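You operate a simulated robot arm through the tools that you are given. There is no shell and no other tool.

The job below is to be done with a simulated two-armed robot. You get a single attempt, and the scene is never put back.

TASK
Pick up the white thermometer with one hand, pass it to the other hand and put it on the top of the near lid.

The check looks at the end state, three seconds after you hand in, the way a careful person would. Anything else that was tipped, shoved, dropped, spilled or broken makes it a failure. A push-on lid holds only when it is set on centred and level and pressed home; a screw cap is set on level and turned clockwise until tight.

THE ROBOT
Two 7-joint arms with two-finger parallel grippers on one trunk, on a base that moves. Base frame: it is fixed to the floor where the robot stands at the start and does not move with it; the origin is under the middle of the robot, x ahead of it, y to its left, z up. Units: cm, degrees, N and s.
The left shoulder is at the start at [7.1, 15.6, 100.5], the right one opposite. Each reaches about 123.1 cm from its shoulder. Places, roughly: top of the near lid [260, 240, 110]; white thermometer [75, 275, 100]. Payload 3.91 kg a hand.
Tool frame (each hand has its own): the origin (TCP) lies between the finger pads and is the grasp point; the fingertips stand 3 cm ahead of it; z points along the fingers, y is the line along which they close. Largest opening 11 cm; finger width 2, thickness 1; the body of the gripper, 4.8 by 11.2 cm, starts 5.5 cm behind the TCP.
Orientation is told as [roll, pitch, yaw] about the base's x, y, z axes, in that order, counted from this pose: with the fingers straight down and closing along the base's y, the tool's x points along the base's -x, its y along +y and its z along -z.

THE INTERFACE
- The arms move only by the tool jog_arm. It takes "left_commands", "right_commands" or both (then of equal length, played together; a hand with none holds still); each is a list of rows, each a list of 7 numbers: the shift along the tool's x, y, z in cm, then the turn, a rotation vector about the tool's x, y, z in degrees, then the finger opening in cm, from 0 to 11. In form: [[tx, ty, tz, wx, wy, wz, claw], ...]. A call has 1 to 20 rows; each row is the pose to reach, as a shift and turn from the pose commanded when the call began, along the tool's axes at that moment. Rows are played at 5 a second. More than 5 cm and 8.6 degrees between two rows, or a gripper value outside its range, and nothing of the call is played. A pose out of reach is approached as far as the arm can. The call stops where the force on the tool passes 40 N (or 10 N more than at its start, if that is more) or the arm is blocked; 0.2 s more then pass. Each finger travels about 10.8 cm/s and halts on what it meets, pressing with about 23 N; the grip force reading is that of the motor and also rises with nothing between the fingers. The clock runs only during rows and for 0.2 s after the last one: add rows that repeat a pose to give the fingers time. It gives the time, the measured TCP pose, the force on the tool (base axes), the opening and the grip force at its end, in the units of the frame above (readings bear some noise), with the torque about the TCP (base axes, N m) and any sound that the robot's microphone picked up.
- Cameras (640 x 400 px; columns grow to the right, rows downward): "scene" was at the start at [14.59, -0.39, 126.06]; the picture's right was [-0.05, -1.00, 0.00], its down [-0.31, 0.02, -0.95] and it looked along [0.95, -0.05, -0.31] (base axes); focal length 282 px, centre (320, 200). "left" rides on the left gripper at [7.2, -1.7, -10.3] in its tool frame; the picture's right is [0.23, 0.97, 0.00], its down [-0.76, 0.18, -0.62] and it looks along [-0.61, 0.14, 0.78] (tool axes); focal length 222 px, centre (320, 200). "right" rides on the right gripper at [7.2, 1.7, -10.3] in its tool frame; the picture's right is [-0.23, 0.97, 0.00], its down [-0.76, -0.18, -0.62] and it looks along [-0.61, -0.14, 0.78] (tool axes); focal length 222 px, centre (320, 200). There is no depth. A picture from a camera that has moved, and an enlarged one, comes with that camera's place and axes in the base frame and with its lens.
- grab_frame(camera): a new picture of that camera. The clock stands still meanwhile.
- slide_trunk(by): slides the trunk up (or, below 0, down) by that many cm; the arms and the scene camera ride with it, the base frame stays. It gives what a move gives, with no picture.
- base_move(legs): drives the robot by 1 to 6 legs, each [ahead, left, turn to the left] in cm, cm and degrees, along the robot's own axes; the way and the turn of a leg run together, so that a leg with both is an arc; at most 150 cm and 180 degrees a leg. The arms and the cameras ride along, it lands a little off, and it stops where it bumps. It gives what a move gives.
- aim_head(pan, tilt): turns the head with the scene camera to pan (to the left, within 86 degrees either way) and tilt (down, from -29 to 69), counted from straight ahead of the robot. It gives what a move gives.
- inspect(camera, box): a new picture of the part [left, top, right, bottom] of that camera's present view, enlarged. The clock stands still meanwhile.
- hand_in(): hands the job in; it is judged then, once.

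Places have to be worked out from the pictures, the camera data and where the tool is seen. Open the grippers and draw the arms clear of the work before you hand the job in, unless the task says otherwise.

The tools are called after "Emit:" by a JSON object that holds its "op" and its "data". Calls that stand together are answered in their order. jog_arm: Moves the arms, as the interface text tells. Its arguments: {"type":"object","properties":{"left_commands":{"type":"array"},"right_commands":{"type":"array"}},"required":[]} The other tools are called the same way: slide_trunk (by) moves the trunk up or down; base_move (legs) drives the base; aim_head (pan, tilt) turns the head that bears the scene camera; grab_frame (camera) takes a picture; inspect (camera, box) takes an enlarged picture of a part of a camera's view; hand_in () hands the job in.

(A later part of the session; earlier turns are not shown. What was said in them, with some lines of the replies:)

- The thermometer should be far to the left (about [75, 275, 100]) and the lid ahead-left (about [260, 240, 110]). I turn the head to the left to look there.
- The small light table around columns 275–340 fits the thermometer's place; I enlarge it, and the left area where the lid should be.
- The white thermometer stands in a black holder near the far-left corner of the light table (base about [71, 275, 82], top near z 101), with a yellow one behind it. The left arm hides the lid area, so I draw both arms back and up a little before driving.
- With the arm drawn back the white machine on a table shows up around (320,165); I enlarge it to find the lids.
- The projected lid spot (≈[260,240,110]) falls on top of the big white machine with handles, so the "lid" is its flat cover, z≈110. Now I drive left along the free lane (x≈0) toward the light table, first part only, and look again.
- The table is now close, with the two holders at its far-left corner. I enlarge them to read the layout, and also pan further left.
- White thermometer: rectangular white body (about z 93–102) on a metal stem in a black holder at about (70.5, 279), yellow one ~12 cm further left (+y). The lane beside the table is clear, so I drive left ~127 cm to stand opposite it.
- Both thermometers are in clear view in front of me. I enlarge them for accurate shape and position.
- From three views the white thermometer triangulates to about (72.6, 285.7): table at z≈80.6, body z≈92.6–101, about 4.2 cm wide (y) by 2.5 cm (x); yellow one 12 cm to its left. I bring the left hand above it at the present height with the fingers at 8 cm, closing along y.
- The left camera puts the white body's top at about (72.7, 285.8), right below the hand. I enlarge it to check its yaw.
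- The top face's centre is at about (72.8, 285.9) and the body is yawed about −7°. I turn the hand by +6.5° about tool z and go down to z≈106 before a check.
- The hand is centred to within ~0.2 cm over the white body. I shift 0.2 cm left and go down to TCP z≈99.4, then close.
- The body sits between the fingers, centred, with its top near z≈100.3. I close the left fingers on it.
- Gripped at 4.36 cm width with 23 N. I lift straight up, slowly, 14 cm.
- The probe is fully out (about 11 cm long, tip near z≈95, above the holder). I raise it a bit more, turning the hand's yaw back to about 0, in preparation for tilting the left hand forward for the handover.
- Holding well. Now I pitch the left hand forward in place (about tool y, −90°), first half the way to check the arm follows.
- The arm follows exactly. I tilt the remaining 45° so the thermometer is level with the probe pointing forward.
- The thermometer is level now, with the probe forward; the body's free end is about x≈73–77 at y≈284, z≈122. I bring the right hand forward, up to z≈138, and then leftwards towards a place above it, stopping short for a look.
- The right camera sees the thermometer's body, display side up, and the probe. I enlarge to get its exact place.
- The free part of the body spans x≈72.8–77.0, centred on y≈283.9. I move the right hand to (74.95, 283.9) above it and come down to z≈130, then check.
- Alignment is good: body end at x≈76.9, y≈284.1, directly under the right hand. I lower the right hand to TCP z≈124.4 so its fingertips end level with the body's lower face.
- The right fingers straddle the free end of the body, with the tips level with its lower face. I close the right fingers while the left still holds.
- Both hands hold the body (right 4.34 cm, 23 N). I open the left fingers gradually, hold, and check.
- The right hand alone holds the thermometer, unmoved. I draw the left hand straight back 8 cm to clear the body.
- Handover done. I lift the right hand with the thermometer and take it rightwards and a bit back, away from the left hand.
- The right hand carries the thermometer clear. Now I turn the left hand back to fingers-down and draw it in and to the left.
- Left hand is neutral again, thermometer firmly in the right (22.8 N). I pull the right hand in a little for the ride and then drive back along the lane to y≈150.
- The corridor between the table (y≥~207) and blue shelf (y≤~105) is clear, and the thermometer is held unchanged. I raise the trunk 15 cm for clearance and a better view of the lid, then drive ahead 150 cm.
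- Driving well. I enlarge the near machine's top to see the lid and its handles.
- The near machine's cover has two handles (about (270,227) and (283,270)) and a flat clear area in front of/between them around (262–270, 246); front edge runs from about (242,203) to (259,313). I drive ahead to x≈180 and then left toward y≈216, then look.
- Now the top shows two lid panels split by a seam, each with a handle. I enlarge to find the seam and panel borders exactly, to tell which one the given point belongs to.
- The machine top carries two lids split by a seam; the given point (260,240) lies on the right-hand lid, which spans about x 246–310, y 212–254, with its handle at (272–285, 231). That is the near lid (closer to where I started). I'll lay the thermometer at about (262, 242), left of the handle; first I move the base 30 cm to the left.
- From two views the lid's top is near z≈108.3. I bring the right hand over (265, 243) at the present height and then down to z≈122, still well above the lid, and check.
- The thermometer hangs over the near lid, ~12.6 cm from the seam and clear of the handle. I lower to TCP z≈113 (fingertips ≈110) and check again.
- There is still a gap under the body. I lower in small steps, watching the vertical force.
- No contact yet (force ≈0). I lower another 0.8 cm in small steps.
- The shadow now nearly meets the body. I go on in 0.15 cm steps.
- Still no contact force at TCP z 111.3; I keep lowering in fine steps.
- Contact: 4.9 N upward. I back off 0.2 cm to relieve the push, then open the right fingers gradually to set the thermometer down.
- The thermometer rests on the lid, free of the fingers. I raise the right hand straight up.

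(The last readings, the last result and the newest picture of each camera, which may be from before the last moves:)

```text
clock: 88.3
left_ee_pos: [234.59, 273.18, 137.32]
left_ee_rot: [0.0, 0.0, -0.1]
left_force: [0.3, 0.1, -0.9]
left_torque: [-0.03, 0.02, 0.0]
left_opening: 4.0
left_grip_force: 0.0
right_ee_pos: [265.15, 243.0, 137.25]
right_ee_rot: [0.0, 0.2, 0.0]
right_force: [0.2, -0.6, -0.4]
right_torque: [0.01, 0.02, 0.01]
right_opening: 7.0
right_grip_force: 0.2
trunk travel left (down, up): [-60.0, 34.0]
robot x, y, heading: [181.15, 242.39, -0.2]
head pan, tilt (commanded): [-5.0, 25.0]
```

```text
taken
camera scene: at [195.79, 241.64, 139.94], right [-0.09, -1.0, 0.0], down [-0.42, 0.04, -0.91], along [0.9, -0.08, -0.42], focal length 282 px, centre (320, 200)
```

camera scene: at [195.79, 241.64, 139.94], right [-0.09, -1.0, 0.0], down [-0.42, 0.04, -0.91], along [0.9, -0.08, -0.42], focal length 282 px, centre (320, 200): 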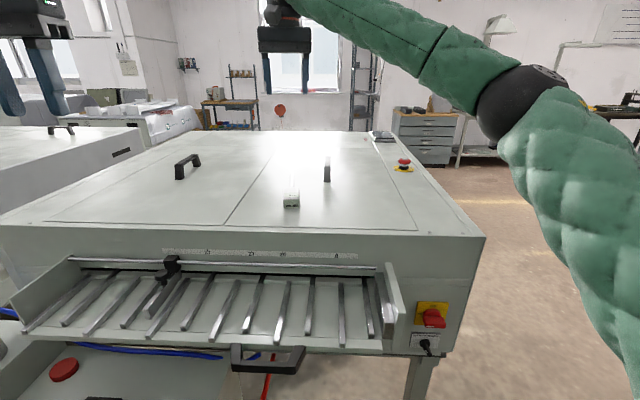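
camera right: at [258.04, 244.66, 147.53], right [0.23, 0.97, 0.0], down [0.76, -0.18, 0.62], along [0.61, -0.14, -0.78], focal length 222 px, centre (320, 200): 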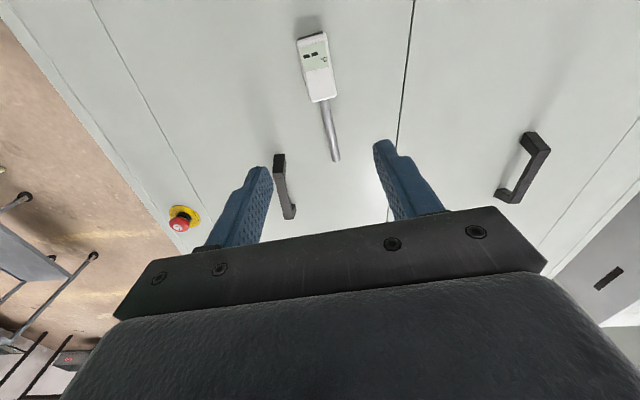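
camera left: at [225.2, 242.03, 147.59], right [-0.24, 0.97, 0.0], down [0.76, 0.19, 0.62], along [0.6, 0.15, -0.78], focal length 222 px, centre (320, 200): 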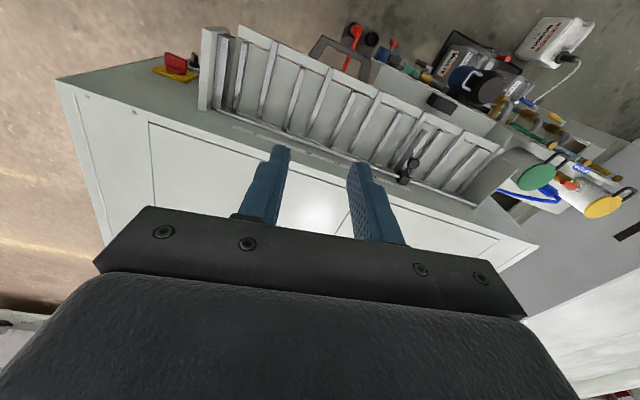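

The thermometer lies flat on the near lid, between its handle and the seam. I open both grippers and draw both arms back clear of the machine top.

Emit:
{"op": "jog_arm", "data": {"right_commands": [[4, -2, -1, 0, 0, 0, 9], [8, -5, -2, 0, 0, 0, 11], [12, -8, -3, 0, 0, 0, 11], [16, -11, -4, 0, 0, 0, 11], [20, -14, -5, 0, 0, 0, 11], [24, -17, -5, 0, 0, 0, 11], [28, -20, -5, 0, 0, 0, 11], [32, -22, -5, 0, 0, 0, 11], [35, -24, -5, 0, 0, 0, 11], [35, -24, -5, 0, 0, 0, 11]], "left_commands": [[0, 0, 0, 0, 0, 0, 6], [0, 0, 0, 0, 0, 0, 9], [1, 0, 0, 0, 0, 0, 11], [2, 0, 0, 0, 0, 0, 11], [3, 0, 0, 0, 0, 0, 11], [4, 0, 0, 0, 0, 0, 11], [5, 0, 0, 0, 0, 0, 11], [5, 0, 0, 0, 0, 0, 11], [5, 0, 0, 0, 0, 0, 11], [5, 0, 0, 0, 0, 0, 11]]}}

Emit:
{"op": "base_move", "data": {"legs": [[-15, 0, 0]]}}

Emit:
{"op": "grab_frame", "data": {"camera": "scene"}}

Emit:
{"op": "inspect", "data": {"camera": "scene", "box": [200, 130, 400, 255]}}

```text
refused: row 2 steps farther than a row can; nothing moved
```

```text
clock: 89.7
left_ee_pos: [219.84, 273.25, 137.35]
left_ee_rot: [0.0, -0.1, 0.1]
left_force: [-0.6, 0.6, 1.2]
left_torque: [0.06, -0.04, 0.02]
left_opening: 4.01
left_grip_force: 0.0
right_ee_pos: [250.23, 243.08, 137.31]
right_ee_rot: [0.0, 0.0, 0.1]
right_force: [-0.3, 0.2, 1.0]
right_torque: [0.03, -0.02, 0.01]
right_opening: 7.0
right_grip_force: 0.1
trunk travel left (down, up): [-60.0, 34.0]
robot x, y, heading: [166.44, 242.31, 0.1]
head pan, tilt (commanded): [-5.0, 25.0]
```

```text
taken
camera scene: at [180.83, 241.71, 139.95], right [-0.09, -1.0, 0.0], down [-0.42, 0.04, -0.91], along [0.9, -0.08, -0.42], focal length 282 px, centre (320, 200)
```

scene: 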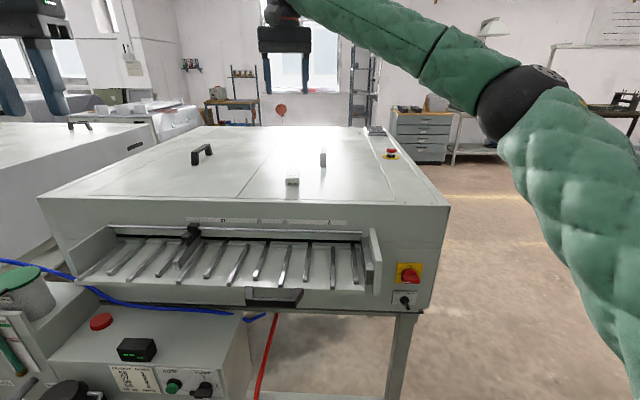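

```text
3.20 times, centred on (300, 192) of scene
camera zoom: at [180.83, 241.71, 139.95], right [-0.09, -1.0, 0.0], down [-0.42, 0.04, -0.91], along [0.9, -0.08, -0.42], focal length 903 px, centre (384, 224)
```

zoom: 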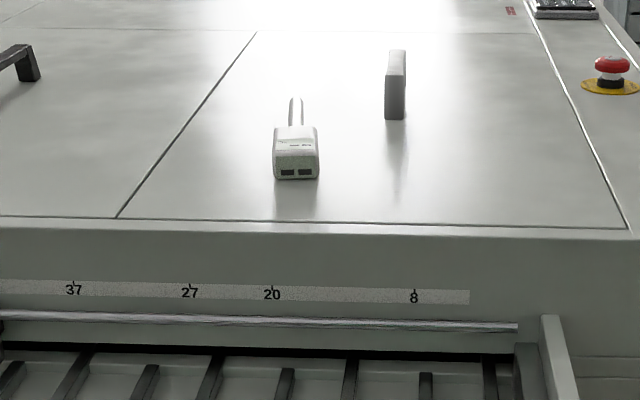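

The row step was too long, so the arms stayed, but the base backed off 15 cm and the thermometer lies undisturbed on the near lid. I repeat the arm retraction with shorter steps and open both grippers.

Emit:
{"op": "jog_arm", "data": {"right_commands": [[3, -2, -1, 0, 0, 0, 9], [6, -4, -2, 0, 0, 0, 11], [9, -6, -3, 0, 0, 0, 11], [12, -8, -3, 0, 0, 0, 11], [15, -10, -3, 0, 0, 0, 11], [18, -12, -3, 0, 0, 0, 11], [21, -14, -3, 0, 0, 0, 11], [24, -16, -3, 0, 0, 0, 11], [27, -18, -3, 0, 0, 0, 11], [27, -18, -3, 0, 0, 0, 11]], "left_commands": [[0, 0, 0, 0, 0, 0, 6], [0, 0, 0, 0, 0, 0, 9], [0, 0, 0, 0, 0, 0, 11], [0, 0, 0, 0, 0, 0, 11], [0, 0, 0, 0, 0, 0, 11], [0, 0, 0, 0, 0, 0, 11], [0, 0, 0, 0, 0, 0, 11], [0, 0, 0, 0, 0, 0, 11], [0, 0, 0, 0, 0, 0, 11], [0, 0, 0, 0, 0, 0, 11]]}}

Emit:
{"op": "grab_frame", "data": {"camera": "scene"}}

Emit:
{"op": "aim_head", "data": {"pan": 86, "tilt": 20}}

Emit:
{"op": "grab_frame", "data": {"camera": "scene"}}

```text
clock: 91.9
left_ee_pos: [219.81, 273.33, 137.42]
left_ee_rot: [0.0, 0.1, 0.1]
left_force: [-0.3, -0.3, -0.4]
left_torque: [-0.01, 0.02, 0.03]
left_opening: 11.0
left_grip_force: 0.0
right_ee_pos: [223.32, 225.25, 140.3]
right_ee_rot: [0.1, 0.1, 0.0]
right_force: [-0.1, -0.4, 0.1]
right_torque: [-0.01, 0.01, -0.01]
right_opening: 10.98
right_grip_force: 0.0
trunk travel left (down, up): [-60.0, 34.0]
robot x, y, heading: [166.24, 242.45, 0.2]
head pan, tilt (commanded): [-5.0, 25.0]
```

```text
taken
camera scene: at [180.95, 241.78, 139.94], right [-0.09, -1.0, 0.0], down [-0.42, 0.04, -0.91], along [0.9, -0.08, -0.42], focal length 282 px, centre (320, 200)
```

scene: 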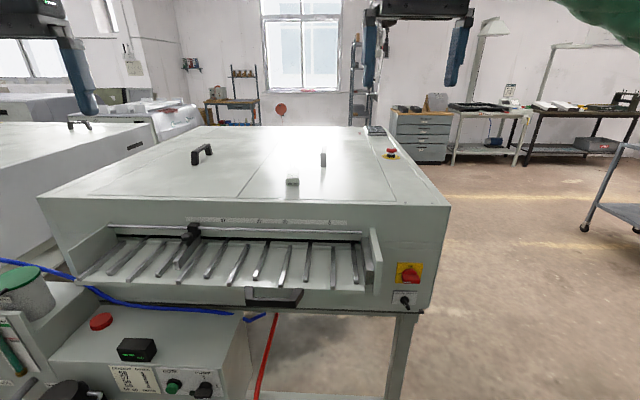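

```text
clock: 93.6
left_ee_pos: [219.82, 273.2, 137.39]
left_ee_rot: [0.0, 0.0, 0.2]
left_force: [0.6, -0.2, -0.8]
left_torque: [-0.05, -0.02, -0.02]
left_opening: 10.99
left_grip_force: 0.0
right_ee_pos: [223.24, 225.09, 140.29]
right_ee_rot: [0.1, -0.1, 0.1]
right_force: [-0.2, -0.2, 0.0]
right_torque: [-0.02, -0.01, 0.01]
right_opening: 10.99
right_grip_force: 0.1
trunk travel left (down, up): [-60.0, 34.0]
robot x, y, heading: [166.51, 242.48, 0.0]
head pan, tilt (commanded): [85.9, 20.0]
```

```text
taken
camera scene: at [172.34, 251.76, 140.77], right [1.0, -0.07, 0.0], down [-0.02, -0.34, -0.94], along [0.07, 0.94, -0.34], focal length 282 px, centre (320, 200)
```

scene: 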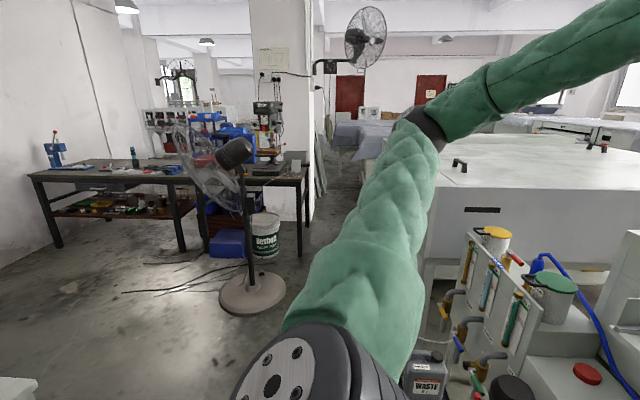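

The white thermometer is at rest on the near lid, both grippers are open, and the arms are drawn back with nothing else disturbed in the views I have. I hand the job in.

Emit:
{"op": "hand_in", "data": {}}

```text
The job is handed in.
```

I picked up the white thermometer with the left hand and passed it to the right. It now lies flat on the near lid, and the job is handed in.

- **Which lid:** the machine's top has two lids split by a seam. I took the right-hand one as the near lid. It is closer to where the robot started, and the rough point you gave (260, 240) falls on it.
- **Where it lies:** around (265, 243), display side up. It is clear of the lid's handle and about 12 cm from the seam.
- **End state:** both grippers are open and the arms are drawn back. I also backed the base off 15 cm.
- **Everything else:** I saw nothing tipped or shoved in any picture. I didn't re-photograph the table with the yellow thermometer at the very end; it was standing undisturbed when I last saw it, just before driving away.
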